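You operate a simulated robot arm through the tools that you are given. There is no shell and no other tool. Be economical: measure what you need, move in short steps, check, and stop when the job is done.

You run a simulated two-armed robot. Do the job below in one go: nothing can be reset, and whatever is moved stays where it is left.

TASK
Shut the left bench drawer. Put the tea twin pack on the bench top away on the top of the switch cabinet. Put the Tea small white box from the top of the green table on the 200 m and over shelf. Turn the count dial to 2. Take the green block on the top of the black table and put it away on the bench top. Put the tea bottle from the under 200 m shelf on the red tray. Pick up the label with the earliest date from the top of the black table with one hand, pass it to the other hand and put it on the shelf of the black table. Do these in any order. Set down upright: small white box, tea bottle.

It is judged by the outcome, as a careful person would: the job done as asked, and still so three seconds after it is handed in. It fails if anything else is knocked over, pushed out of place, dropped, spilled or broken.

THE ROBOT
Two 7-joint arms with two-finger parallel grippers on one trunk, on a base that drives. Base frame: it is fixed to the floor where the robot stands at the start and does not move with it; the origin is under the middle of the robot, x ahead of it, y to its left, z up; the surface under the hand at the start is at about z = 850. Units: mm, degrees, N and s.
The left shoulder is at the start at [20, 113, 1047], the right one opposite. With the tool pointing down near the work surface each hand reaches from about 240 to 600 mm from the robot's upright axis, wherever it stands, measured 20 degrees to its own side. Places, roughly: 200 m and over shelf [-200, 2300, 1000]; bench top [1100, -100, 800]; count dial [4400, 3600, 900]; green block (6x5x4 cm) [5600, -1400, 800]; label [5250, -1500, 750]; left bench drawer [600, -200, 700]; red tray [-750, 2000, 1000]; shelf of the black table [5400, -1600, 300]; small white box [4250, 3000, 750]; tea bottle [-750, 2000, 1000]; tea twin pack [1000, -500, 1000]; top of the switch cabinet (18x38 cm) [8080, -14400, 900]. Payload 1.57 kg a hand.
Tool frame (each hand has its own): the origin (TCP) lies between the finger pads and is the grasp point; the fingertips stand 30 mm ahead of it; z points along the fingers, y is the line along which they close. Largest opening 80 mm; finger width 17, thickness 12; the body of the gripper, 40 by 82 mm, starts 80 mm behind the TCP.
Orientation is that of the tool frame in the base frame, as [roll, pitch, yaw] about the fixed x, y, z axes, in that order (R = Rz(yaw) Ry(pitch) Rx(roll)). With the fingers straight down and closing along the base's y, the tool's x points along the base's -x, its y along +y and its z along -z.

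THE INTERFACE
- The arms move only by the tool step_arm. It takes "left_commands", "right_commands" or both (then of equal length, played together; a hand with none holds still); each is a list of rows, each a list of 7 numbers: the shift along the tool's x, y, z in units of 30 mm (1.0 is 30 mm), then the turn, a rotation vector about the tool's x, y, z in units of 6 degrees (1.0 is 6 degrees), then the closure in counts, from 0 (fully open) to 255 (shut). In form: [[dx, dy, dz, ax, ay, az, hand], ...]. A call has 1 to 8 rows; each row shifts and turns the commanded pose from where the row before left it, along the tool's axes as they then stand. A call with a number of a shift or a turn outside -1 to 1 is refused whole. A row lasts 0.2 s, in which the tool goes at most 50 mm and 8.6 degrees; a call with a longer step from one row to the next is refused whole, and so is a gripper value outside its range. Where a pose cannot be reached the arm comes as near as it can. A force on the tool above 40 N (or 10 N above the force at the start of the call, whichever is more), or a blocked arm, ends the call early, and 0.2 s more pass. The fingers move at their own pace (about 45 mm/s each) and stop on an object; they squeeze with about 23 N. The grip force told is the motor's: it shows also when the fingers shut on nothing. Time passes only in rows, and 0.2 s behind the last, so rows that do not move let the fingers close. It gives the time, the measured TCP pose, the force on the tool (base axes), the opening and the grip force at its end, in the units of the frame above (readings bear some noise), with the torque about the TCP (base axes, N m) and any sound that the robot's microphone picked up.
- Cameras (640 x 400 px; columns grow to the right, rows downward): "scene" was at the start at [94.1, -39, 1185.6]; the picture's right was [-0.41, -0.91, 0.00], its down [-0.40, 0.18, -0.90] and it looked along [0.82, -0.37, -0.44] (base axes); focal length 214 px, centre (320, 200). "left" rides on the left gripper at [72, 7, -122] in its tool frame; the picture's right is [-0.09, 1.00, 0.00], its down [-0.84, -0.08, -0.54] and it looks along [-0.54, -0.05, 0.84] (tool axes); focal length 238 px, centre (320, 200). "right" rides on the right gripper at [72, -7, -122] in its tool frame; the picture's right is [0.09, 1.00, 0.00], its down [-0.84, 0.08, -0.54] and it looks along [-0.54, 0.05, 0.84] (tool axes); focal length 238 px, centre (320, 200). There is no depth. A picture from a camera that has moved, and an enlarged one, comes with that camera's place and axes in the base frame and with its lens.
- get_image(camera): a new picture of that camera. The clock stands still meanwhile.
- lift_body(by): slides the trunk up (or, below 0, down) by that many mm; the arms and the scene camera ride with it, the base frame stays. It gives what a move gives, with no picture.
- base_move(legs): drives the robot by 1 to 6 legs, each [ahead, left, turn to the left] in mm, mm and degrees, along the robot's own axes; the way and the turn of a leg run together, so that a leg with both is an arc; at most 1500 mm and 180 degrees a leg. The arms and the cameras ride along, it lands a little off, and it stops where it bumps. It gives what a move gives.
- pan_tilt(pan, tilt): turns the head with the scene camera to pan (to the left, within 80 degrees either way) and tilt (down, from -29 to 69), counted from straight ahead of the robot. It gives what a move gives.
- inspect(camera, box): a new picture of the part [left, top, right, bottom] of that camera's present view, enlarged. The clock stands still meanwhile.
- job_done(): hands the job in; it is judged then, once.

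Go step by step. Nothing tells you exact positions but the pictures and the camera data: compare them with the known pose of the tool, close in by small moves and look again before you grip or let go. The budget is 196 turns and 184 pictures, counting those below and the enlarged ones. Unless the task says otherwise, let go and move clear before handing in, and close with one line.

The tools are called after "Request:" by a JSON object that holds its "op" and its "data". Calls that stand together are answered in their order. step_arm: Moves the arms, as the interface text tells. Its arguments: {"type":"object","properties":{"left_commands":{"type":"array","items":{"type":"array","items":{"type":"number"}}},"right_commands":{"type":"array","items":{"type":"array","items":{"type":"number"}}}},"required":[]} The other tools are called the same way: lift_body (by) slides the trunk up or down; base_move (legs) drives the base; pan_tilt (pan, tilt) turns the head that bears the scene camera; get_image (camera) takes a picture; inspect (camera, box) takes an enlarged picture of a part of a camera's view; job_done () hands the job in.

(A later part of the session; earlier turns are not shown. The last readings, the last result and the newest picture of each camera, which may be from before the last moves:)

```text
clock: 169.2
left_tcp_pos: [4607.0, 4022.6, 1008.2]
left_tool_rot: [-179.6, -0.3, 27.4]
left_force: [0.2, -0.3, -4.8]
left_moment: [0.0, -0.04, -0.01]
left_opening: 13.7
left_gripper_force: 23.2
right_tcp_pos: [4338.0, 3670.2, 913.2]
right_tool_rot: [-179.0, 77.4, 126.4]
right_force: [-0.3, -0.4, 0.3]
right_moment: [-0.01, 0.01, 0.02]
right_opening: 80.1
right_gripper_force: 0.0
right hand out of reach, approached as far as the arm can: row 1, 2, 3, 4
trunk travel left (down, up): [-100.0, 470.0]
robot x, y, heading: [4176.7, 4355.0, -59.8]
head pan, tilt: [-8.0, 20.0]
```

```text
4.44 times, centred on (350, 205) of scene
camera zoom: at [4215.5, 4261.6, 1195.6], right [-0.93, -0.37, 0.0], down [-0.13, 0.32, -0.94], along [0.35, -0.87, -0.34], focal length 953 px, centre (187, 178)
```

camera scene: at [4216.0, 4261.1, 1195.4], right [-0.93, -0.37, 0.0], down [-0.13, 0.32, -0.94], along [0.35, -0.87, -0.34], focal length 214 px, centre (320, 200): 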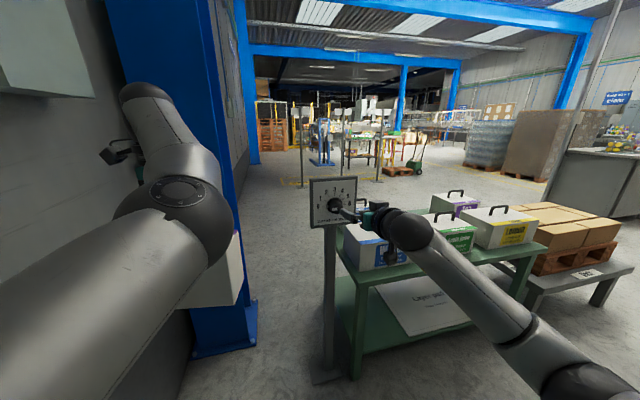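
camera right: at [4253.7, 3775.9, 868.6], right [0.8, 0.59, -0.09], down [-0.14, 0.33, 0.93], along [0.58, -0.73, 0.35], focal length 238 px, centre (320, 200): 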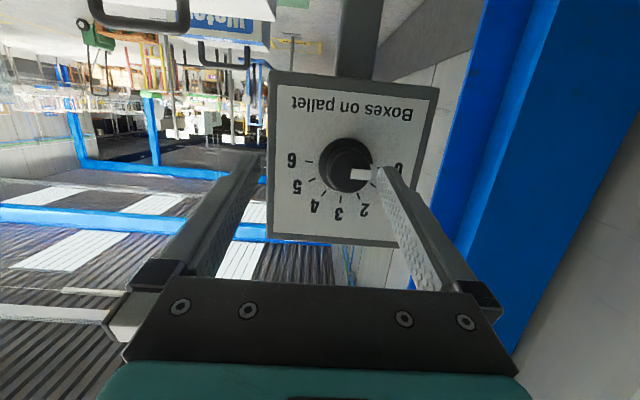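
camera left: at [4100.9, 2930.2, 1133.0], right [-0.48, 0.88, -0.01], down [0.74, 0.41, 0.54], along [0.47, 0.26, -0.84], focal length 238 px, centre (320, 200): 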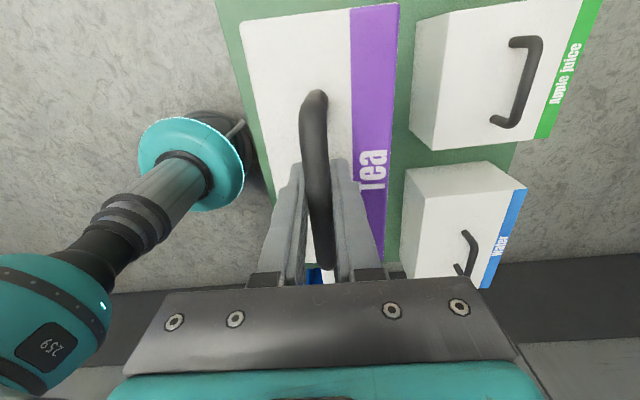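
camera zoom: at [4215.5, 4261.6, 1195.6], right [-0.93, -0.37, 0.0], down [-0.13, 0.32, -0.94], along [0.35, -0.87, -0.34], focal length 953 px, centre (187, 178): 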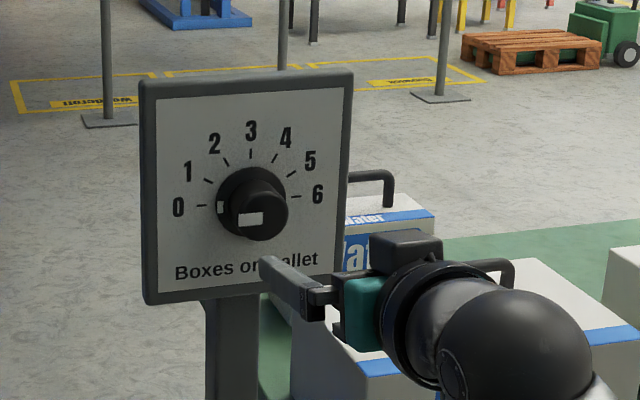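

The knob is still about 120 mm ahead and 27 mm left of the hand axis. The arm is at its sideways limit, so I'll use the base for this.

Request:
{"op": "base_move", "data": {"legs": [[56, 34, 0]]}}

Request:
{"op": "get_image", "data": {"camera": "right"}}

Request:
{"op": "inspect", "data": {"camera": "scene", "box": [270, 150, 430, 250]}}

```text
clock: 170.2
left_tcp_pos: [4664.3, 3989.6, 1008.3]
left_tool_rot: [-179.5, -0.3, 27.2]
left_force: [0.5, 0.5, -4.6]
left_moment: [0.03, 0.0, 0.02]
left_opening: 13.7
left_gripper_force: 23.2
right_tcp_pos: [4394.9, 3638.2, 912.5]
right_tool_rot: [-178.9, 77.5, 126.4]
right_force: [0.6, -0.5, -0.8]
right_moment: [-0.01, 0.0, -0.02]
right_opening: 79.9
right_gripper_force: 0.1
trunk travel left (down, up): [-100.0, 470.0]
robot x, y, heading: [4234.7, 4324.7, -60.1]
head pan, tilt: [-8.0, 20.0]
```

```text
133 pictures are left
camera right: at [4311.1, 3744.1, 868.6], right [0.8, 0.59, -0.09], down [-0.14, 0.33, 0.93], along [0.58, -0.73, 0.34], focal length 238 px, centre (320, 200)
```

right: 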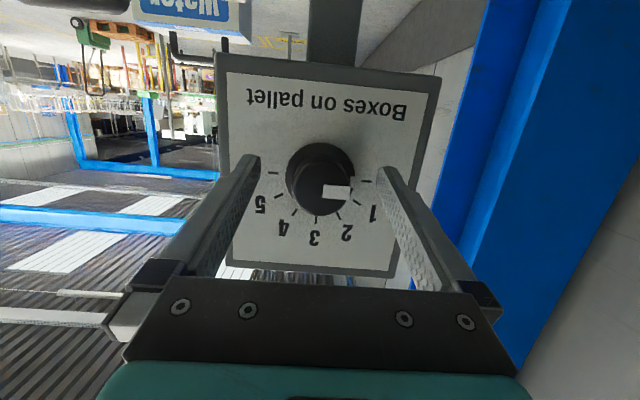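

```text
4.00 times, centred on (350, 200) of scene
camera zoom: at [4273.5, 4229.6, 1195.4], right [-0.93, -0.37, 0.0], down [-0.13, 0.32, -0.94], along [0.35, -0.87, -0.34], focal length 858 px, centre (200, 200)
```

zoom: 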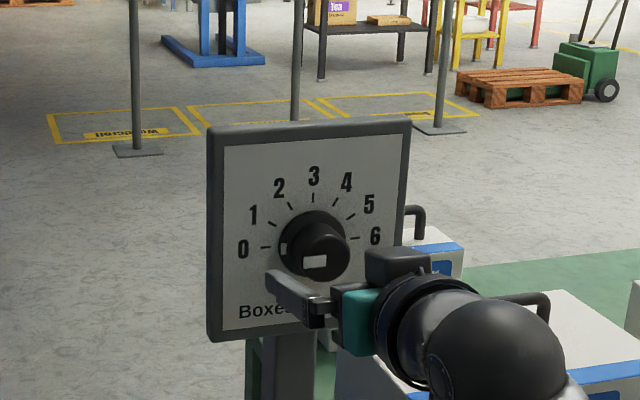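

The knob is now centred between the fingers, about 60 mm ahead and 9 mm up. I'll advance about 45 mm and check.

Request:
{"op": "step_arm", "data": {"right_commands": [[-0.3, 0, 0.5, 0, 0, 0, 0], [-0.2, 0, 0.5, 0, 0, 0, 0], [-0.1, 0, 0.5, 0, 0, 0, 0]]}}

Request:
{"op": "get_image", "data": {"camera": "right"}}

Request:
{"op": "inspect", "data": {"camera": "scene", "box": [270, 150, 430, 250]}}

```text
clock: 170.9
left_tcp_pos: [4660.1, 3992.7, 1009.2]
left_tool_rot: [-179.5, -0.3, 27.2]
left_force: [-0.3, 0.0, -5.4]
left_moment: [0.01, -0.03, 0.0]
left_opening: 13.6
left_gripper_force: 23.1
right_tcp_pos: [4412.3, 3615.6, 922.0]
right_tool_rot: [-179.2, 77.4, 126.4]
right_force: [-22.5, 31.7, 6.2]
right_moment: [-0.12, -0.27, 1.62]
right_opening: 79.9
right_gripper_force: 0.1
trunk travel left (down, up): [-100.0, 470.0]
robot x, y, heading: [4230.0, 4326.6, -60.3]
head pan, tilt: [-8.0, 20.0]
stopped in row 3 (right hand): the force on the tool passed its limit at 53 N (the readings are from after the stop); the commanded pose is now the measured one
```

```text
131 pictures are left
camera right: at [4327.8, 3720.1, 877.2], right [0.8, 0.59, -0.09], down [-0.14, 0.33, 0.93], along [0.59, -0.73, 0.34], focal length 238 px, centre (320, 200)
```

right: 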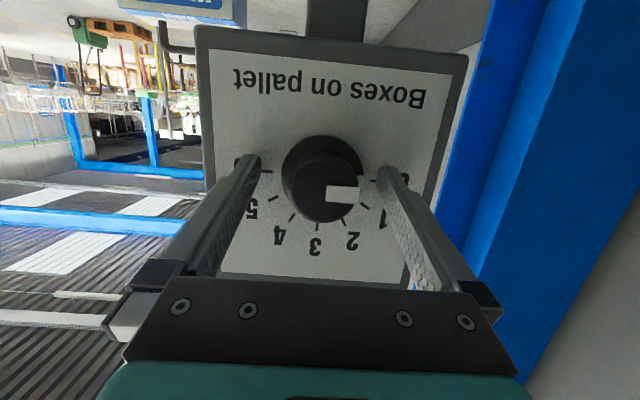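

```text
4.00 times, centred on (350, 200) of scene
camera zoom: at [4269.5, 4234.9, 1196.0], right [-0.93, -0.37, 0.0], down [-0.12, 0.31, -0.94], along [0.35, -0.87, -0.34], focal length 858 px, centre (200, 200)
```

zoom: 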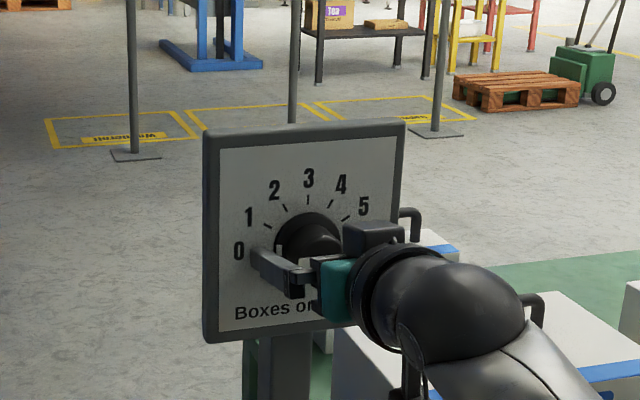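

The fingertips touch the plate on either side of the knob. I'll back off 4 mm and close on it.

Request:
{"op": "step_arm", "data": {"right_commands": [[-0.05, 0, -0.15, 0, 0, 0, 0], [0, 0, 0, 0, 0, 0, 200], [0, 0, 0, 0, 0, 0, 255], [0, 0, 0, 0, 0, 0, 255], [0, 0, 0, 0, 0, 0, 255]]}}

Request:
{"op": "get_image", "data": {"camera": "right"}}

```text
clock: 172.1
left_tcp_pos: [4662.8, 3991.7, 1008.3]
left_tool_rot: [-179.7, -0.2, 27.2]
left_force: [1.2, 1.0, -4.7]
left_moment: [-0.01, 0.0, 0.06]
left_opening: 13.6
left_gripper_force: 23.2
right_tcp_pos: [4413.4, 3616.0, 918.1]
right_tool_rot: [-178.8, 76.9, 126.6]
right_force: [2.1, 13.9, 1.5]
right_moment: [-0.11, 0.01, 0.44]
right_opening: 57.4
right_gripper_force: 33.4
trunk travel left (down, up): [-100.0, 470.0]
robot x, y, heading: [4232.0, 4328.0, -60.4]
head pan, tilt: [-8.0, 20.0]
```

```text
129 pictures are left
camera right: at [4329.0, 3721.5, 875.9], right [0.8, 0.6, -0.09], down [-0.13, 0.32, 0.94], along [0.59, -0.74, 0.33], focal length 238 px, centre (320, 200)
```

right: 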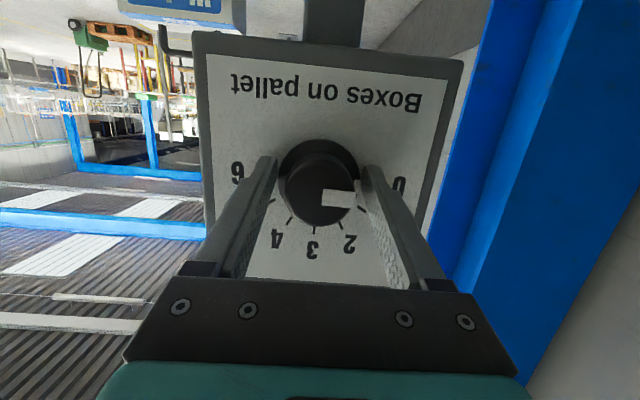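

The grip is on the knob skirt. Rotating clockwise about the knob axis, 30° first.

Request:
{"op": "step_arm", "data": {"right_commands": [[0, 0, 0, -0.22, 0, 0.97, 255], [0, 0, 0, -0.22, 0, 0.97, 255], [0, 0, 0, -0.22, 0, 0.97, 255], [0, 0, 0, -0.22, 0, 0.97, 255], [0, 0, 0, -0.22, 0, 0.97, 255]]}}

Request:
{"op": "get_image", "data": {"camera": "right"}}

Request:
{"op": "inspect", "data": {"camera": "scene", "box": [270, 150, 430, 250]}}

```text
clock: 173.3
left_tcp_pos: [4664.0, 3992.4, 1007.8]
left_tool_rot: [-179.6, -0.2, 27.2]
left_force: [0.5, -1.2, -5.1]
left_moment: [-0.01, 0.02, -0.02]
left_opening: 13.6
left_gripper_force: 23.4
right_tcp_pos: [4413.3, 3616.1, 917.7]
right_tool_rot: [111.8, 57.8, 60.8]
right_force: [2.4, 22.9, -1.2]
right_moment: [0.45, 0.52, 0.79]
right_opening: 57.6
right_gripper_force: 45.3
trunk travel left (down, up): [-100.0, 470.0]
robot x, y, heading: [4234.6, 4323.2, -60.4]
head pan, tilt: [-8.0, 20.0]
```

```text
128 pictures are left
camera right: at [4347.8, 3735.0, 878.3], right [0.73, 0.54, 0.41], down [-0.52, 0.04, 0.85], along [0.45, -0.84, 0.32], focal length 238 px, centre (320, 200)
```

right: 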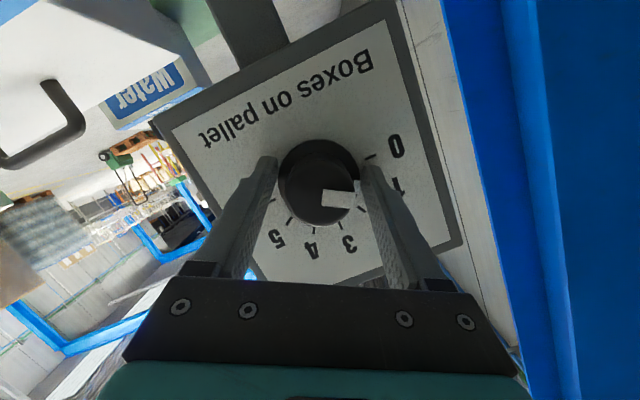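

```text
4.00 times, centred on (350, 200) of scene
camera zoom: at [4273.1, 4232.6, 1195.7], right [-0.93, -0.37, 0.0], down [-0.13, 0.32, -0.94], along [0.35, -0.87, -0.34], focal length 858 px, centre (200, 200)
```

zoom: 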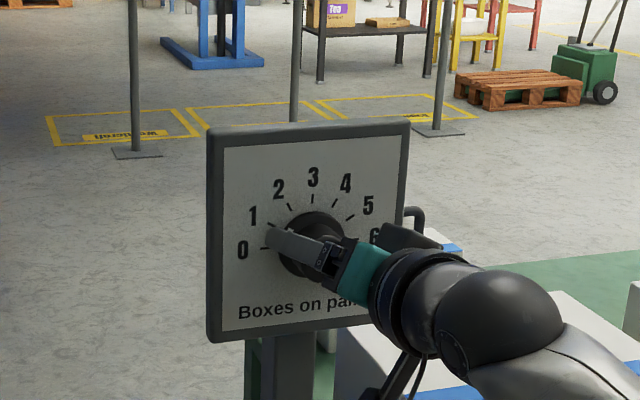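

The knob turned with the fingers and the pointer is now at 1. Another 30° to reach 2.

Request:
{"op": "step_arm", "data": {"right_commands": [[0, 0, 0, -0.22, 0, 0.97, 255], [0, 0, 0, -0.22, 0, 0.97, 255], [0, 0, 0, -0.22, 0, 0.97, 255], [0, 0, 0, -0.22, 0, 0.97, 255], [0, 0, 0, -0.22, 0, 0.97, 255]]}}

Request:
{"op": "get_image", "data": {"camera": "right"}}

```text
clock: 174.5
left_tcp_pos: [4664.4, 3992.6, 1007.8]
left_tool_rot: [-179.7, -0.3, 27.2]
left_force: [-0.4, 0.1, -5.4]
left_moment: [0.02, -0.01, 0.0]
left_opening: 13.4
left_gripper_force: 22.8
right_tcp_pos: [4414.7, 3616.6, 919.4]
right_tool_rot: [97.7, 29.6, 50.5]
right_force: [4.6, 20.1, -3.6]
right_moment: [0.6, 0.47, 0.89]
right_opening: 57.4
right_gripper_force: 44.9
trunk travel left (down, up): [-100.0, 470.0]
robot x, y, heading: [4231.4, 4330.1, -60.3]
head pan, tilt: [-8.0, 20.0]
```

```text
126 pictures are left
camera right: at [4363.2, 3745.9, 892.1], right [0.46, 0.35, 0.81], down [-0.82, -0.17, 0.54], along [0.33, -0.92, 0.21], focal length 238 px, centre (320, 200)
```

right: 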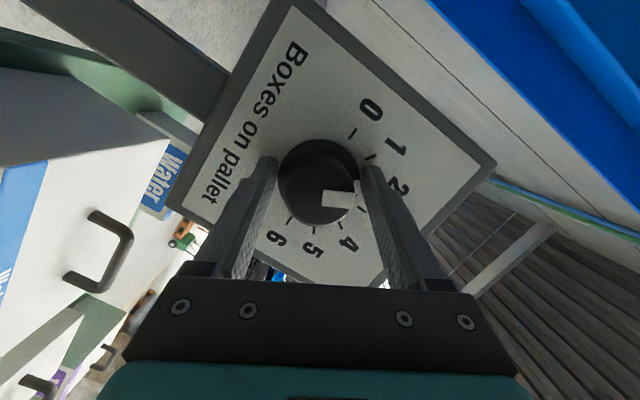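

The pointer now seems to be at the 2 tick. I'll open and back off to check it.

Request:
{"op": "step_arm", "data": {"right_commands": [[0, 0, 0, 0, 0, 0, 0], [0, 0, 0, 0, 0, 0, 0], [0, 0, 0, 0, 0, 0, 0], [-0.2, 0, -0.97, 0, 0, 0, 0], [-0.2, 0, -0.97, 0, 0, 0, 0], [-0.2, 0, -0.97, 0, 0, 0, 0]]}}

Request:
{"op": "get_image", "data": {"camera": "right"}}

Request:
{"op": "inspect", "data": {"camera": "scene", "box": [270, 150, 430, 250]}}

```text
clock: 175.9
left_tcp_pos: [4662.1, 3991.1, 1008.2]
left_tool_rot: [-179.5, -0.3, 27.2]
left_force: [1.1, 0.2, -4.9]
left_moment: [0.02, 0.0, -0.01]
left_opening: 13.7
left_gripper_force: 23.2
right_tcp_pos: [4339.4, 3662.4, 938.4]
right_tool_rot: [97.8, 29.6, 50.3]
right_force: [0.2, 0.2, 0.4]
right_moment: [0.04, -0.01, -0.02]
right_opening: 80.2
right_gripper_force: 0.0
trunk travel left (down, up): [-100.0, 470.0]
robot x, y, heading: [4229.7, 4326.0, -60.1]
head pan, tilt: [-8.0, 20.0]
```

```text
125 pictures are left
camera right: at [4288.2, 3791.6, 911.3], right [0.47, 0.35, 0.81], down [-0.82, -0.17, 0.54], along [0.33, -0.92, 0.21], focal length 238 px, centre (320, 200)
```

right: 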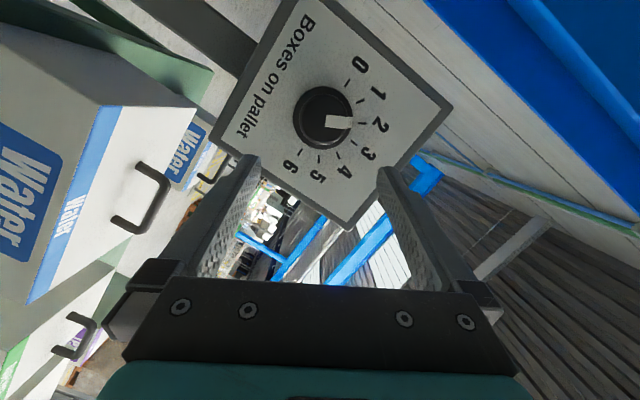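

```text
4.00 times, centred on (350, 200) of scene
camera zoom: at [4272.6, 4230.2, 1195.5], right [-0.93, -0.37, 0.0], down [-0.13, 0.32, -0.94], along [0.35, -0.87, -0.34], focal length 858 px, centre (200, 200)
```

zoom: 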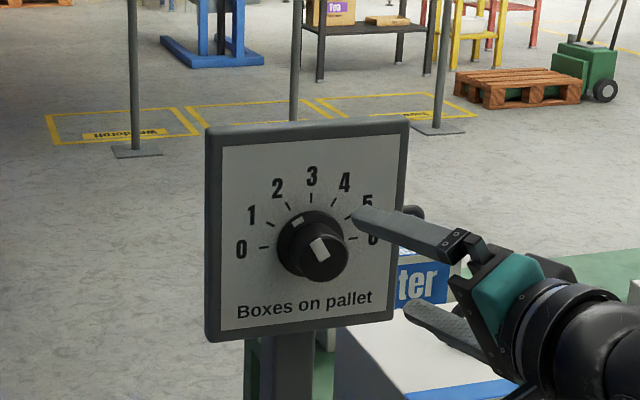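

The dial reads 2. I'll back off and bring the right hand upright again.

Request:
{"op": "base_move", "data": {"legs": [[-250, 0, 0]]}}

Request:
{"op": "step_arm", "data": {"right_commands": [[0, 0, 0, 0.25, 0, -0.97, 0], [0, 0, 0, 0.25, 0, -0.97, 0], [0, 0, 0, 0.25, 0, -0.97, 0], [0, 0, 0, 0.25, 0, -0.97, 0], [0, 0, 0, 0.25, 0, -0.97, 0], [0, 0, 0, 0.25, 0, -0.97, 0], [0, 0, 0, 0.25, 0, -0.97, 0], [0, 0, 0, 0.25, 0, -0.97, 0]]}}

Request:
{"op": "step_arm", "data": {"right_commands": [[0, 0, 0, 0.25, 0, -0.97, 0], [0, 0, 0, 0.25, 0, -0.97, 0], [-0.39, 0, -0.55, 0, 1, 0, 0], [-0.33, 0, -0.59, 0, 1, 0, 0], [-0.26, 0, -0.62, 0, 1, 0, 0], [-0.2, 0, -0.64, 0, 1, 0, 0], [-0.13, 0, -0.66, 0, 1, 0, 0], [-0.06, 0, -0.67, 0, 1, 0, 0]]}}

Request:
{"op": "step_arm", "data": {"right_commands": [[0.01, 0, -0.67, 0, 1, 0, 0], [0.08, 0, -0.67, 0, 1, 0, 0], [0.15, 0, -0.66, 0, 1, 0, 0], [0.22, 0, -0.64, 0, 1, 0, 0], [0.28, 0, -0.61, 0, 1, 0, 0], [0.35, 0, -0.58, 0, 1, 0, 0], [0.4, 0, -0.54, 0, 0.8, 0, 0]]}}

```text
clock: 177.7
left_tcp_pos: [4539.8, 4207.0, 1008.2]
left_tool_rot: [-179.6, -0.3, 27.3]
left_force: [-0.2, 0.5, -4.5]
left_moment: [0.01, 0.0, 0.01]
left_opening: 13.6
left_gripper_force: 22.9
right_tcp_pos: [4216.4, 3878.9, 937.5]
right_tool_rot: [97.8, 29.6, 50.5]
right_force: [-0.3, 0.4, 0.2]
right_moment: [0.01, -0.01, -0.05]
right_opening: 80.1
right_gripper_force: 0.0
trunk travel left (down, up): [-100.0, 470.0]
robot x, y, heading: [4108.2, 4539.2, -60.1]
head pan, tilt: [-8.0, 20.0]
```

```text
clock: 179.5
left_tcp_pos: [4540.0, 4207.5, 1008.3]
left_tool_rot: [-179.6, -0.3, 27.4]
left_force: [0.3, 0.2, -4.2]
left_moment: [-0.03, -0.05, 0.01]
left_opening: 13.3
left_gripper_force: 23.3
right_tcp_pos: [4215.0, 3878.3, 938.1]
right_tool_rot: [140.2, 72.1, 86.0]
right_force: [-0.3, -0.6, 0.4]
right_moment: [0.0, 0.03, 0.0]
right_opening: 79.8
right_gripper_force: 0.0
trunk travel left (down, up): [-100.0, 470.0]
robot x, y, heading: [4104.6, 4544.9, -59.9]
head pan, tilt: [-8.0, 20.0]
```

```text
clock: 181.3
left_tcp_pos: [4540.0, 4206.5, 1008.5]
left_tool_rot: [-179.5, -0.3, 27.4]
left_force: [-0.5, 0.1, -5.7]
left_moment: [0.0, 0.03, -0.01]
left_opening: 13.5
left_gripper_force: 23.2
right_tcp_pos: [4171.9, 3944.0, 1029.7]
right_tool_rot: [-179.2, 39.9, 124.8]
right_force: [0.1, 0.4, 0.5]
right_moment: [0.04, -0.01, -0.02]
right_opening: 80.1
right_gripper_force: 0.0
trunk travel left (down, up): [-100.0, 470.0]
robot x, y, heading: [4107.6, 4545.8, -59.9]
head pan, tilt: [-8.0, 20.0]
```

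```text
clock: 182.9
left_tcp_pos: [4540.1, 4208.1, 1006.7]
left_tool_rot: [-179.5, -0.3, 27.4]
left_force: [0.4, 0.0, -5.0]
left_moment: [-0.01, -0.02, -0.04]
left_opening: 13.7
left_gripper_force: 23.3
right_tcp_pos: [4122.0, 4022.3, 1139.0]
right_tool_rot: [-179.4, -0.6, 124.2]
right_force: [0.4, -0.6, 0.4]
right_moment: [-0.04, 0.0, 0.01]
right_opening: 80.1
right_gripper_force: 0.0
trunk travel left (down, up): [-100.0, 470.0]
robot x, y, heading: [4110.3, 4543.4, -60.2]
head pan, tilt: [-8.0, 20.0]
```

The right hand is upright again. I'll raise the trunk and retrace the corridor back toward the bench's far end.

Request:
{"op": "lift_body", "data": {"by": 100}}

Request:
{"op": "base_move", "data": {"legs": [[0, 0, -83], [1042, 166, 0], [1000, 0, 0], [906, 0, 0]]}}

Request:
{"op": "pan_tilt", "data": {"pan": -35, "tilt": 15}}

Request:
{"op": "get_image", "data": {"camera": "scene"}}

```text
clock: 184.2
left_tcp_pos: [4540.6, 4207.1, 1107.8]
left_tool_rot: [-179.5, -0.4, 27.3]
left_force: [-0.2, 0.8, -5.4]
left_moment: [0.01, 0.0, 0.03]
left_opening: 13.6
left_gripper_force: 22.8
right_tcp_pos: [4121.3, 4022.5, 1237.6]
right_tool_rot: [-179.4, -0.7, 124.0]
right_force: [1.0, -0.4, -0.1]
right_moment: [-0.01, 0.0, 0.0]
right_opening: 80.1
right_gripper_force: 0.0
trunk travel left (down, up): [-200.0, 370.0]
robot x, y, heading: [4106.7, 4542.3, -60.2]
head pan, tilt: [-8.0, 20.0]
```

```text
clock: 202.2
left_tcp_pos: [1611.7, 2185.8, 1108.4]
left_tool_rot: [-179.5, -0.3, -55.6]
left_force: [-0.8, 0.1, -5.5]
left_moment: [0.0, -0.01, -0.04]
left_opening: 13.5
left_gripper_force: 23.3
right_tcp_pos: [1377.6, 2577.5, 1238.2]
right_tool_rot: [-179.5, -0.6, 41.1]
right_force: [-0.2, 0.1, 0.0]
right_moment: [-0.03, -0.02, 0.0]
right_opening: 79.8
right_gripper_force: 0.0
trunk travel left (down, up): [-200.0, 370.0]
robot x, y, heading: [1895.3, 2655.9, -143.3]
head pan, tilt: [-8.0, 20.0]
```

```text
clock: 203.1
left_tcp_pos: [1612.6, 2185.3, 1107.9]
left_tool_rot: [-179.4, -0.3, -55.6]
left_force: [0.7, -0.1, -5.2]
left_moment: [-0.04, -0.01, -0.02]
left_opening: 13.8
left_gripper_force: 23.2
right_tcp_pos: [1377.3, 2577.8, 1236.7]
right_tool_rot: [-179.4, -0.7, 41.2]
right_force: [0.0, 0.9, 0.2]
right_moment: [-0.03, -0.02, -0.01]
right_opening: 80.3
right_gripper_force: 0.1
trunk travel left (down, up): [-200.0, 370.0]
robot x, y, heading: [1890.5, 2655.3, -143.2]
head pan, tilt: [-35.0, 15.0]
```

```text
123 pictures are left
camera scene: at [1792.4, 2644.4, 1303.6], right [-0.03, 1.0, 0.0], down [0.26, 0.01, -0.97], along [-0.97, -0.03, -0.26], focal length 214 px, centre (320, 200)
```

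scene: 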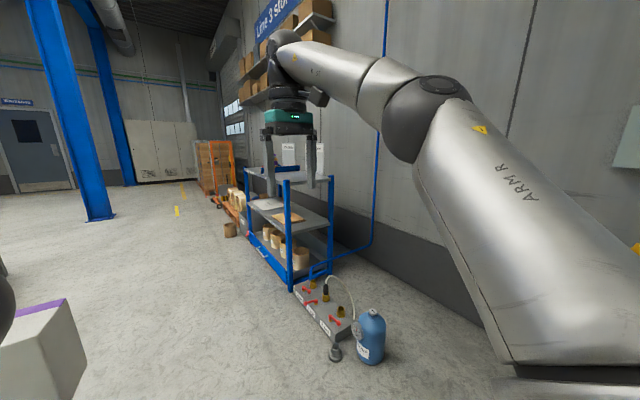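

I see a blue-framed rack along the wall; its front faces the bench, normal heading about -54.5°. I'll drive along its front and turn to face it.

Request:
{"op": "base_move", "data": {"legs": [[900, 0, 0], [830, 0, 0], [0, 0, -91.5]]}}

Request:
{"op": "pan_tilt", "data": {"pan": 10, "tilt": 20}}

Request:
{"op": "get_image", "data": {"camera": "scene"}}

```text
clock: 215.6
left_tcp_pos: [62.7, 1932.5, 1107.2]
left_tool_rot: [-179.5, -0.3, -147.5]
left_force: [0.5, 0.0, -4.7]
left_moment: [0.01, 0.03, -0.02]
left_opening: 13.6
left_gripper_force: 23.0
right_tcp_pos: [461.7, 2153.6, 1237.8]
right_tool_rot: [-179.4, -0.7, -50.7]
right_force: [-0.1, 0.3, -0.6]
right_moment: [-0.05, 0.0, 0.0]
right_opening: 80.0
right_gripper_force: 0.0
trunk travel left (down, up): [-200.0, 370.0]
robot x, y, heading: [520.6, 1635.4, 125.0]
head pan, tilt: [-35.0, 15.0]
```

```text
clock: 216.7
left_tcp_pos: [63.1, 1930.5, 1108.4]
left_tool_rot: [-179.5, -0.3, -147.6]
left_force: [-0.2, -0.7, -5.5]
left_moment: [-0.01, 0.0, -0.03]
left_opening: 13.5
left_gripper_force: 23.2
right_tcp_pos: [462.3, 2152.8, 1238.2]
right_tool_rot: [-179.5, -0.7, -50.8]
right_force: [-0.6, 0.7, 0.9]
right_moment: [0.02, 0.0, 0.02]
right_opening: 79.9
right_gripper_force: 0.1
trunk travel left (down, up): [-200.0, 370.0]
robot x, y, heading: [526.8, 1635.3, 125.1]
head pan, tilt: [10.0, 20.0]
```

```text
122 pictures are left
camera scene: at [451.4, 1707.8, 1295.5], right [0.71, 0.71, 0.0], down [0.24, -0.24, -0.94], along [-0.66, 0.66, -0.34], focal length 214 px, centre (320, 200)
```

scene: 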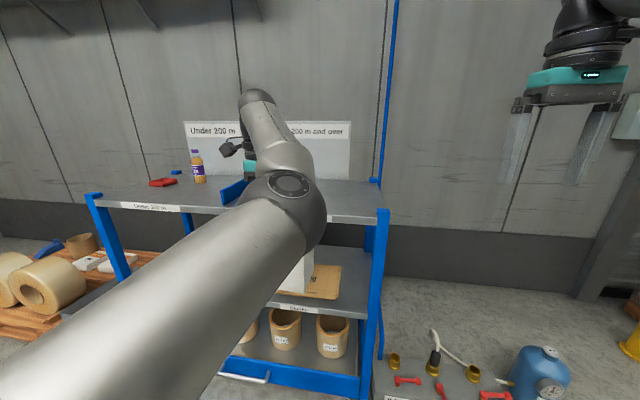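

The top shelf, at about z = 985, is split into "Under 200 m" on the left, with the tea bottle and red tray, and "200 m and over" on the right. I'll raise the trunk and look at the right half.

Request:
{"op": "lift_body", "data": {"by": 220}}

Request:
{"op": "pan_tilt", "data": {"pan": 10, "tilt": 35}}

Request:
{"op": "get_image", "data": {"camera": "scene"}}

Request:
{"op": "get_image", "data": {"camera": "left"}}

```text
clock: 219.1
left_tcp_pos: [63.3, 1932.0, 1327.0]
left_tool_rot: [-179.5, -0.4, -147.6]
left_force: [-0.7, -0.2, -4.8]
left_moment: [-0.03, 0.01, -0.01]
left_opening: 13.7
left_gripper_force: 23.2
right_tcp_pos: [462.0, 2153.1, 1457.4]
right_tool_rot: [-179.4, -0.7, -50.8]
right_force: [-0.1, -1.2, 0.2]
right_moment: [-0.03, 0.04, -0.01]
right_opening: 79.9
right_gripper_force: 0.1
trunk travel left (down, up): [-420.0, 150.0]
robot x, y, heading: [523.5, 1635.4, 125.0]
head pan, tilt: [10.0, 20.0]
```

```text
clock: 219.8
left_tcp_pos: [62.9, 1930.7, 1327.7]
left_tool_rot: [-179.5, -0.3, -147.5]
left_force: [-0.1, 0.4, -5.2]
left_moment: [-0.01, 0.0, 0.04]
left_opening: 13.8
left_gripper_force: 22.6
right_tcp_pos: [462.2, 2152.7, 1458.3]
right_tool_rot: [-179.4, -0.7, -50.7]
right_force: [0.4, 0.0, -1.4]
right_moment: [-0.02, 0.01, -0.01]
right_opening: 80.0
right_gripper_force: 0.1
trunk travel left (down, up): [-420.0, 150.0]
robot x, y, heading: [522.8, 1635.4, 125.3]
head pan, tilt: [10.0, 35.0]
```

```text
121 pictures are left
camera scene: at [454.9, 1704.1, 1491.7], right [0.71, 0.71, 0.0], down [0.41, -0.41, -0.82], along [-0.58, 0.58, -0.57], focal length 214 px, centre (320, 200)
```

scene: 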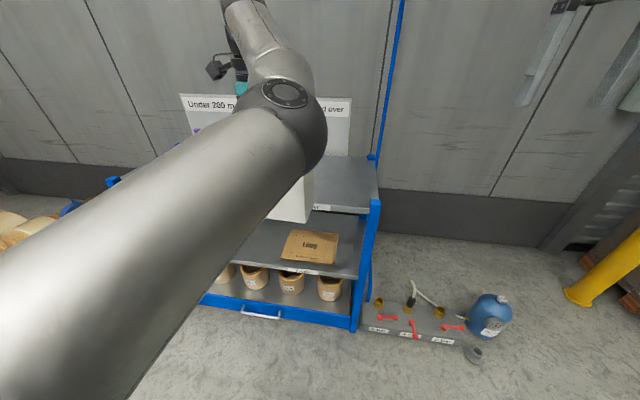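

```text
120 pictures are left
camera left: at [-0.9, 1898.2, 1450.7], right [-0.46, 0.89, -0.01], down [0.75, 0.39, 0.54], along [0.48, 0.24, -0.84], focal length 238 px, centre (320, 200)
```

left: 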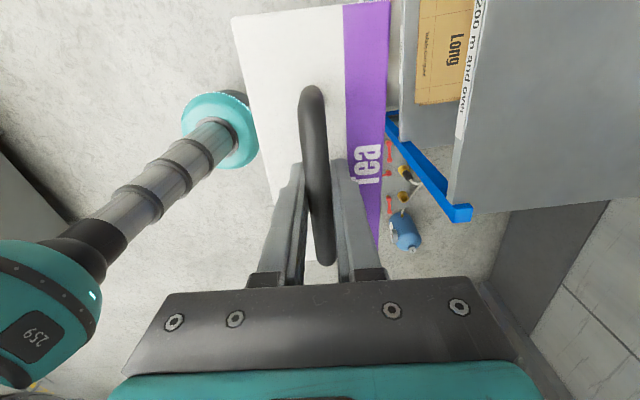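

The right half of the top shelf is empty. I'll drive up to it with the box held high.

Request:
{"op": "base_move", "data": {"legs": [[420, -30, 0]]}}

Request:
{"op": "step_arm", "data": {"left_commands": [[0, 1, 0, 0, 0, 0, 255], [0, 1, 0, 0, 0, 0, 255]]}}

Request:
{"op": "get_image", "data": {"camera": "left"}}

Request:
{"op": "get_image", "data": {"camera": "scene"}}

```text
clock: 222.4
left_tcp_pos: [-158.7, 2297.6, 1326.9]
left_tool_rot: [-179.5, -0.3, -147.4]
left_force: [0.1, 0.7, -5.6]
left_moment: [-0.02, -0.01, 0.05]
left_opening: 13.6
left_gripper_force: 22.9
right_tcp_pos: [239.0, 2520.5, 1457.5]
right_tool_rot: [-179.5, -0.6, -50.6]
right_force: [-0.5, 0.0, 0.4]
right_moment: [-0.01, -0.01, 0.01]
right_opening: 80.0
right_gripper_force: 0.0
trunk travel left (down, up): [-420.0, 150.0]
robot x, y, heading: [302.5, 2003.2, 125.3]
head pan, tilt: [10.0, 35.0]
```

```text
clock: 223.0
left_tcp_pos: [-181.5, 2338.2, 1325.8]
left_tool_rot: [-179.5, -0.1, -147.2]
left_force: [-0.4, -0.2, -4.6]
left_moment: [-0.01, 0.0, 0.02]
left_opening: 13.4
left_gripper_force: 23.0
left hand out of reach, approached as far as the arm can: row 2
right_tcp_pos: [239.8, 2520.1, 1458.9]
right_tool_rot: [-179.3, -0.7, -50.6]
right_force: [0.7, -0.6, 0.7]
right_moment: [0.02, 0.06, -0.02]
right_opening: 80.1
right_gripper_force: 0.0
trunk travel left (down, up): [-420.0, 150.0]
robot x, y, heading: [301.9, 2002.7, 124.9]
head pan, tilt: [10.0, 35.0]
```

```text
119 pictures are left
camera left: at [-246.1, 2306.5, 1448.0], right [-0.46, 0.89, -0.01], down [0.74, 0.39, 0.54], along [0.48, 0.24, -0.84], focal length 238 px, centre (320, 200)
```

left: 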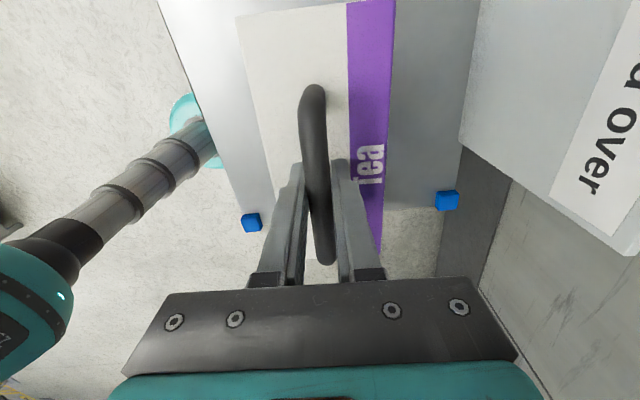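

```text
118 pictures are left
camera scene: at [233.2, 2070.1, 1491.6], right [0.71, 0.71, 0.0], down [0.41, -0.4, -0.82], along [-0.58, 0.58, -0.57], focal length 214 px, centre (320, 200)
```

scene: 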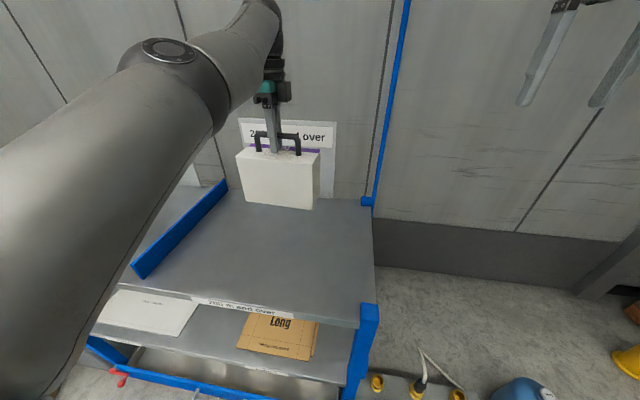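

The box hangs over the middle of the right half. Lowering it, slowly at the end.

Request:
{"op": "step_arm", "data": {"left_commands": [[0, 0, 1, 0, 0, 0, 255], [0, 0, 1, 0, 0, 0, 255], [0, 0, 1, 0, 0, 0, 255], [0, 0, 1, 0, 0, 0, 255]]}}

Request:
{"op": "step_arm", "data": {"left_commands": [[0, 0, 0.2, 0, 0, 0, 255], [0, 0, 0.2, 0, 0, 0, 255], [0, 0, 0.2, 0, 0, 0, 255]]}}

Request:
{"op": "get_image", "data": {"camera": "scene"}}

```text
clock: 224.0
left_tcp_pos: [-191.7, 2359.1, 1208.0]
left_tool_rot: [-179.2, -0.3, -147.4]
left_force: [-0.3, -0.5, -4.6]
left_moment: [-0.06, 0.03, 0.01]
left_opening: 13.4
left_gripper_force: 23.3
left hand out of reach, approached as far as the arm can: row 1, 2, 3, 4
right_tcp_pos: [239.8, 2521.2, 1456.2]
right_tool_rot: [-179.2, -0.7, -50.6]
right_force: [0.1, 0.0, 0.6]
right_moment: [-0.01, -0.02, 0.0]
right_opening: 79.8
right_gripper_force: 0.0
trunk travel left (down, up): [-420.0, 150.0]
robot x, y, heading: [302.6, 2002.6, 124.9]
head pan, tilt: [10.0, 35.0]
```

```text
clock: 224.8
left_tcp_pos: [-194.2, 2360.0, 1191.7]
left_tool_rot: [-179.4, -0.2, -147.4]
left_force: [-0.2, -0.1, -4.2]
left_moment: [-0.01, 0.0, 0.02]
left_opening: 13.4
left_gripper_force: 22.8
right_tcp_pos: [241.2, 2521.1, 1457.3]
right_tool_rot: [-179.4, -0.7, -50.5]
right_force: [0.2, 0.3, 0.3]
right_moment: [-0.02, -0.01, 0.0]
right_opening: 79.9
right_gripper_force: 0.1
trunk travel left (down, up): [-420.0, 150.0]
robot x, y, heading: [305.3, 2005.0, 125.3]
head pan, tilt: [10.0, 35.0]
```

```text
117 pictures are left
camera scene: at [233.5, 2071.1, 1491.6], right [0.71, 0.71, 0.0], down [0.41, -0.41, -0.82], along [-0.58, 0.58, -0.57], focal length 214 px, centre (320, 200)
```

scene: 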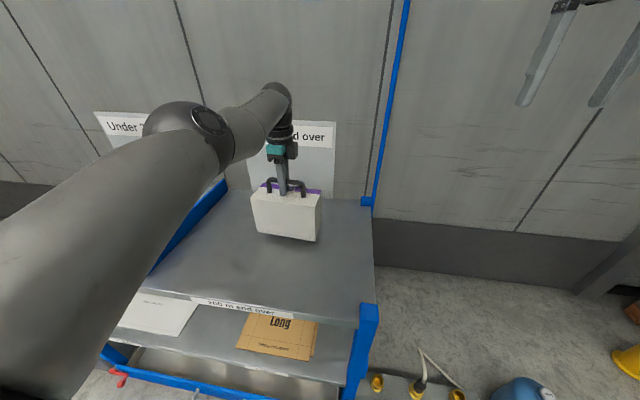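

Request:
{"op": "step_arm", "data": {"left_commands": [[0, 0, 0.15, 0, 0, 0, 255], [0, 0, 0.15, 0, 0, 0, 255], [0, 0, 0.15, 0, 0, 0, 255], [0, 0, 0, 0, 0, 0, 255]]}}

Request:
{"op": "inspect", "data": {"camera": "scene", "box": [220, 150, 380, 260]}}

```text
clock: 225.8
left_tcp_pos: [-194.6, 2359.6, 1176.0]
left_tool_rot: [-179.4, -0.3, -147.4]
left_force: [-0.3, -0.1, -5.0]
left_moment: [-0.02, 0.02, -0.01]
left_opening: 13.7
left_gripper_force: 23.1
right_tcp_pos: [241.3, 2520.0, 1457.1]
right_tool_rot: [-179.4, -0.6, -50.6]
right_force: [0.2, 0.4, 0.6]
right_moment: [-0.01, -0.02, 0.0]
right_opening: 80.2
right_gripper_force: 0.0
trunk travel left (down, up): [-420.0, 150.0]
robot x, y, heading: [302.0, 2001.5, 124.8]
head pan, tilt: [10.0, 35.0]
```

```text
3.64 times, centred on (300, 205) of scene
camera zoom: at [233.7, 2071.0, 1491.6], right [0.71, 0.71, 0.0], down [0.41, -0.4, -0.82], along [-0.58, 0.58, -0.57], focal length 780 px, centre (393, 182)
```

zoom: 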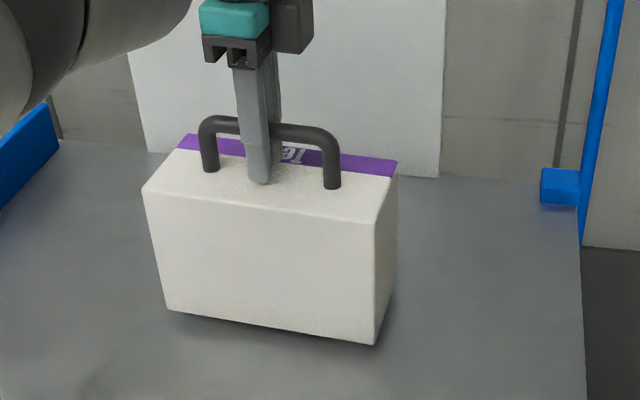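

Request:
{"op": "step_arm", "data": {"left_commands": [[0, 0, 0.15, 0, 0, 0, 255], [0, 0, 0.15, 0, 0, 0, 255], [0, 0, 0.15, 0, 0, 0, 255], [0, 0, 0.15, 0, 0, 0, 255], [0, 0, 0, 0, 0, 0, 255]]}}

Request:
{"op": "inspect", "data": {"camera": "scene", "box": [220, 150, 380, 260]}}

```text
clock: 227.0
left_tcp_pos: [-197.4, 2359.2, 1164.9]
left_tool_rot: [180.0, -0.4, -147.2]
left_force: [-5.7, 0.9, 20.6]
left_moment: [0.12, -0.13, -0.02]
left_opening: 13.9
left_gripper_force: 23.7
right_tcp_pos: [242.3, 2519.8, 1459.3]
right_tool_rot: [-179.4, -0.7, -50.6]
right_force: [0.2, 0.1, 0.5]
right_moment: [0.02, 0.02, 0.01]
right_opening: 80.0
right_gripper_force: 0.0
trunk travel left (down, up): [-420.0, 150.0]
robot x, y, heading: [299.4, 2002.3, 125.1]
head pan, tilt: [10.0, 35.0]
```

```text
3.64 times, centred on (300, 205) of scene
camera zoom: at [234.7, 2069.5, 1492.0], right [0.71, 0.71, 0.0], down [0.41, -0.4, -0.82], along [-0.58, 0.58, -0.57], focal length 780 px, centre (393, 182)
```

zoom: 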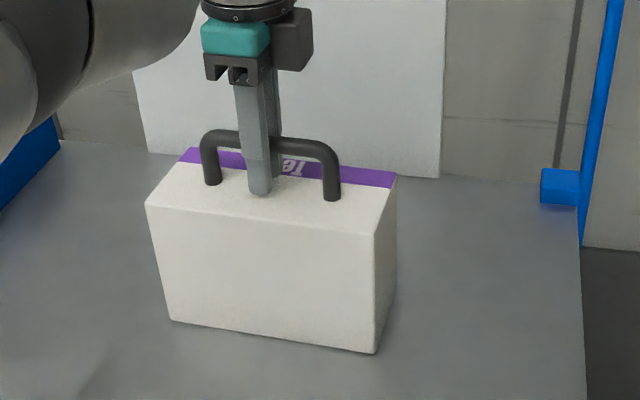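

The box stands on the shelf; the force reading shows contact. Release and raise.

Request:
{"op": "step_arm", "data": {"left_commands": [[0, 0, -0.1, 0, 0, 0, 0], [0, 0, 0, 0, 0, 0, 0], [0, 0, 0, 0, 0, 0, 0], [0, 0, -0.6, 0, 0, 0, 0], [0, 0, -1, 0, 0, 0, 0], [0, 0, -1, 0, 0, 0, 0], [0, 0, -1, 0, 0, 0, 0]]}}

Request:
{"op": "get_image", "data": {"camera": "scene"}}

Request:
{"op": "get_image", "data": {"camera": "left"}}

```text
clock: 228.6
left_tcp_pos: [-187.2, 2353.2, 1270.4]
left_tool_rot: [-179.6, -0.2, -147.4]
left_force: [0.3, 0.1, 1.6]
left_moment: [0.0, -0.01, 0.0]
left_opening: 80.2
left_gripper_force: 0.1
left hand out of reach, approached as far as the arm can: row 7
right_tcp_pos: [241.7, 2518.5, 1458.2]
right_tool_rot: [-179.4, -0.6, -50.6]
right_force: [0.4, 0.3, 0.0]
right_moment: [0.01, 0.05, -0.03]
right_opening: 80.2
right_gripper_force: 0.0
trunk travel left (down, up): [-420.0, 150.0]
robot x, y, heading: [302.0, 2003.5, 125.3]
head pan, tilt: [10.0, 35.0]
```

```text
114 pictures are left
camera scene: at [234.5, 2070.4, 1491.7], right [0.71, 0.71, 0.0], down [0.41, -0.4, -0.82], along [-0.58, 0.58, -0.57], focal length 214 px, centre (320, 200)
```

scene: 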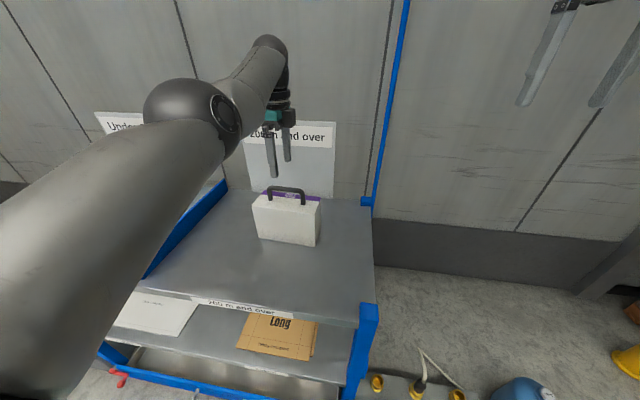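

```text
113 pictures are left
camera left: at [-251.2, 2320.0, 1394.2], right [-0.46, 0.89, -0.01], down [0.75, 0.39, 0.54], along [0.48, 0.24, -0.84], focal length 238 px, centre (320, 200)
```

left: 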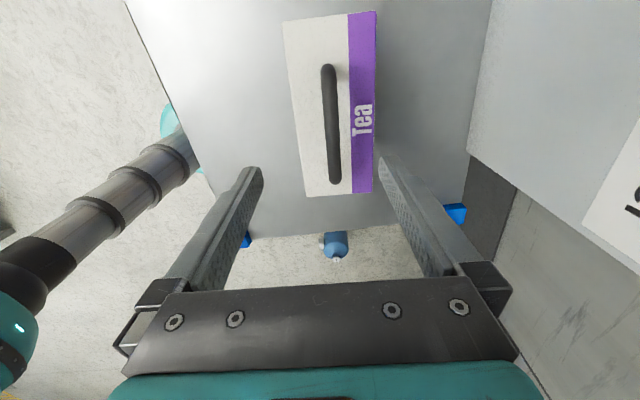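

The tea box stands upright on the "200 m and over" shelf. I'll back off, slide left to the bottle and red tray, lower the trunk and turn the hand back to normal.

Request:
{"op": "base_move", "data": {"legs": [[-350, 0, 0], [0, 780, 0]]}}

Request:
{"op": "lift_body", "data": {"by": -120}}

Request:
{"op": "step_arm", "data": {"left_commands": [[0, 0, 0, 0, 0, -1, 0], [0, 0, 0, 0, 0, -1, 0], [0, 0, 0, 0, 0, -1, 0], [0, 0, 0, 0, 0, -1, 0], [0, 0, 0, 0, 0, -1, 0], [0, 0, 0, 0, 0, -1, 0], [0, 0, 0, 0, 0, -1, 0], [0, 0, 0, 0, 0, -1, 0]]}}

Request:
{"op": "step_arm", "data": {"left_commands": [[0, 0, 0, 0, 0, -1, 0], [0, 0, 0, 0, 0, -1, 0], [0, 0, 0, 0, 0, -1, 0], [0, 0, 0, 0, 0, -1, 0], [0, 0, 0, 0, 0, -1, 0], [0, 0, 0, 0, 0, -1, 0], [0, 0, 0, 0, 0, -1, 0]]}}

Request:
{"op": "get_image", "data": {"camera": "scene"}}

Request:
{"op": "get_image", "data": {"camera": "left"}}

```text
clock: 234.7
left_tcp_pos: [-633.3, 1622.8, 1269.3]
left_tool_rot: [-179.6, -0.4, -147.9]
left_force: [0.0, -0.5, 1.2]
left_moment: [-0.02, -0.01, 0.01]
left_opening: 80.1
left_gripper_force: 0.0
right_tcp_pos: [-204.9, 1785.4, 1458.4]
right_tool_rot: [-179.4, -0.6, -51.1]
right_force: [0.5, -0.4, 0.0]
right_moment: [0.01, 0.01, -0.02]
right_opening: 79.8
right_gripper_force: 0.0
trunk travel left (down, up): [-420.0, 150.0]
robot x, y, heading: [-149.2, 1267.3, 124.5]
head pan, tilt: [10.0, 35.0]
```

```text
clock: 236.2
left_tcp_pos: [-633.6, 1621.8, 1149.5]
left_tool_rot: [-179.6, -0.3, -147.8]
left_force: [0.0, -0.3, 0.4]
left_moment: [-0.03, 0.01, 0.0]
left_opening: 80.2
left_gripper_force: 0.0
right_tcp_pos: [-205.2, 1785.5, 1337.8]
right_tool_rot: [-179.4, -0.7, -51.1]
right_force: [0.1, 0.5, 0.3]
right_moment: [-0.02, -0.02, 0.03]
right_opening: 80.2
right_gripper_force: 0.1
trunk travel left (down, up): [-300.0, 270.0]
robot x, y, heading: [-148.9, 1265.5, 124.8]
head pan, tilt: [10.0, 35.0]
```

```text
clock: 238.0
left_tcp_pos: [-633.5, 1623.1, 1150.0]
left_tool_rot: [-179.8, -0.5, -99.8]
left_force: [0.3, 0.4, -0.2]
left_moment: [0.03, -0.02, -0.01]
left_opening: 80.0
left_gripper_force: 0.1
right_tcp_pos: [-203.7, 1785.6, 1337.7]
right_tool_rot: [-179.4, -0.6, -51.1]
right_force: [0.0, -0.2, 0.3]
right_moment: [-0.02, -0.01, -0.05]
right_opening: 79.7
right_gripper_force: 0.1
trunk travel left (down, up): [-300.0, 270.0]
robot x, y, heading: [-144.9, 1266.7, 124.7]
head pan, tilt: [10.0, 35.0]
```

```text
clock: 239.6
left_tcp_pos: [-633.1, 1624.1, 1150.9]
left_tool_rot: [179.8, -0.5, -57.9]
left_force: [0.5, 0.4, -0.6]
left_moment: [0.0, 0.0, 0.01]
left_opening: 79.9
left_gripper_force: 0.0
right_tcp_pos: [-205.1, 1785.6, 1338.5]
right_tool_rot: [-179.4, -0.7, -51.1]
right_force: [0.3, 0.6, 0.6]
right_moment: [-0.01, 0.02, 0.03]
right_opening: 80.2
right_gripper_force: 0.0
trunk travel left (down, up): [-300.0, 270.0]
robot x, y, heading: [-147.9, 1266.3, 125.0]
head pan, tilt: [10.0, 35.0]
```

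```text
112 pictures are left
camera scene: at [-214.8, 1336.6, 1371.7], right [0.71, 0.7, 0.0], down [0.4, -0.41, -0.82], along [-0.58, 0.58, -0.57], focal length 214 px, centre (320, 200)
```

scene: 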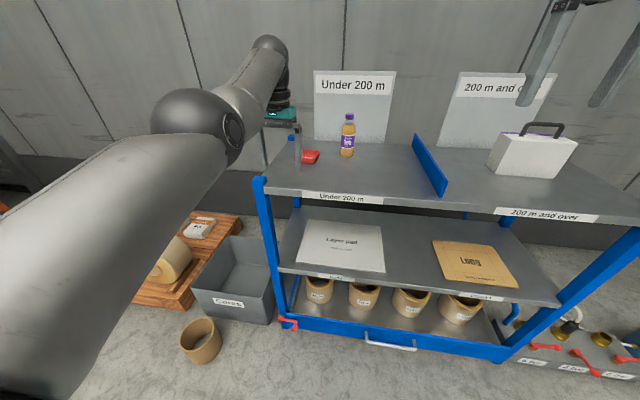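

```text
111 pictures are left
camera left: at [-600.8, 1558.3, 1274.0], right [-0.89, -0.45, 0.0], down [-0.38, 0.75, 0.54], along [-0.25, 0.48, -0.84], focal length 238 px, centre (320, 200)
```

left: 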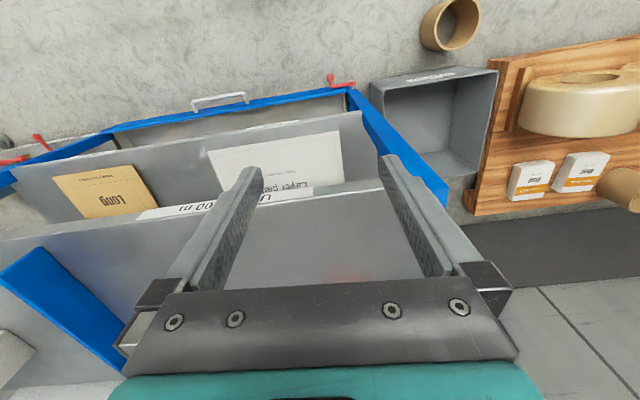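

Request:
{"op": "inspect", "data": {"camera": "scene", "box": [250, 100, 410, 200]}}

```text
4.00 times, centred on (330, 150) of scene
camera zoom: at [-214.8, 1336.6, 1371.7], right [0.71, 0.7, 0.0], down [0.4, -0.41, -0.82], along [-0.58, 0.58, -0.57], focal length 858 px, centre (280, 400)
```

zoom: 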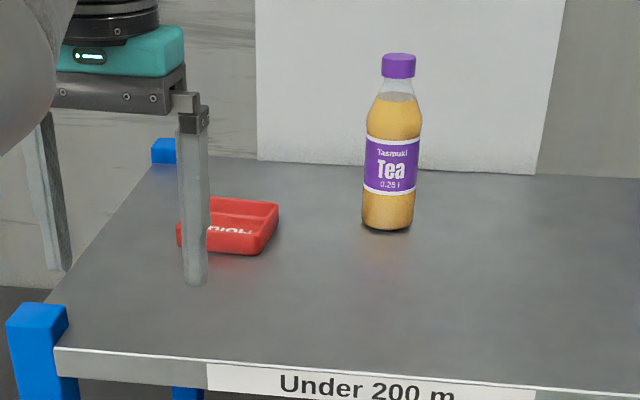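

The bottle is at about (-758, 2051), 180 mm tall, and the red tray is at about (-870, 1920). My hand is at the right height to straddle the bottle's neck, so I'll align sideways and then drive forward in stages.

Request:
{"op": "base_move", "data": {"legs": [[0, -140, 0], [250, 0, 0]]}}

Request:
{"op": "inspect", "data": {"camera": "scene", "box": [200, 50, 440, 200]}}

Request:
{"op": "get_image", "data": {"camera": "left"}}

```text
clock: 242.4
left_tcp_pos: [-666.3, 1909.0, 1150.5]
left_tool_rot: [179.7, -0.4, -57.7]
left_force: [0.8, -0.2, 0.4]
left_moment: [-0.04, -0.01, -0.02]
left_opening: 80.2
left_gripper_force: 0.0
right_tcp_pos: [-237.2, 2074.4, 1337.9]
right_tool_rot: [-179.5, -0.6, -51.0]
right_force: [0.2, -0.7, -0.2]
right_moment: [-0.02, -0.01, 0.0]
right_opening: 80.2
right_gripper_force: 0.1
trunk travel left (down, up): [-300.0, 270.0]
robot x, y, heading: [-178.9, 1552.5, 125.1]
head pan, tilt: [10.0, 35.0]
```

```text
2.67 times, centred on (320, 125) of scene
camera zoom: at [-246.0, 1624.8, 1371.6], right [0.71, 0.7, 0.0], down [0.4, -0.41, -0.82], along [-0.58, 0.58, -0.57], focal length 572 px, centre (320, 400)
```

zoom: 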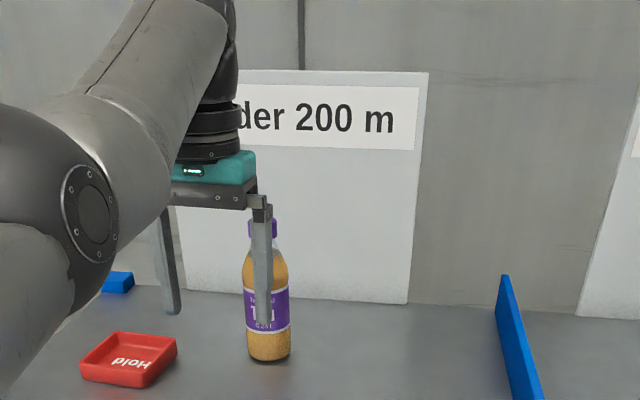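

```text
108 pictures are left
camera left: at [-632.6, 1845.6, 1273.6], right [-0.89, -0.45, 0.0], down [-0.38, 0.75, 0.53], along [-0.25, 0.47, -0.85], focal length 238 px, centre (320, 200)
```

left: 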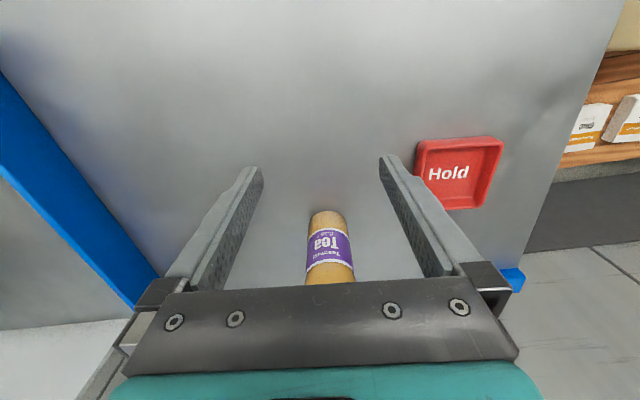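

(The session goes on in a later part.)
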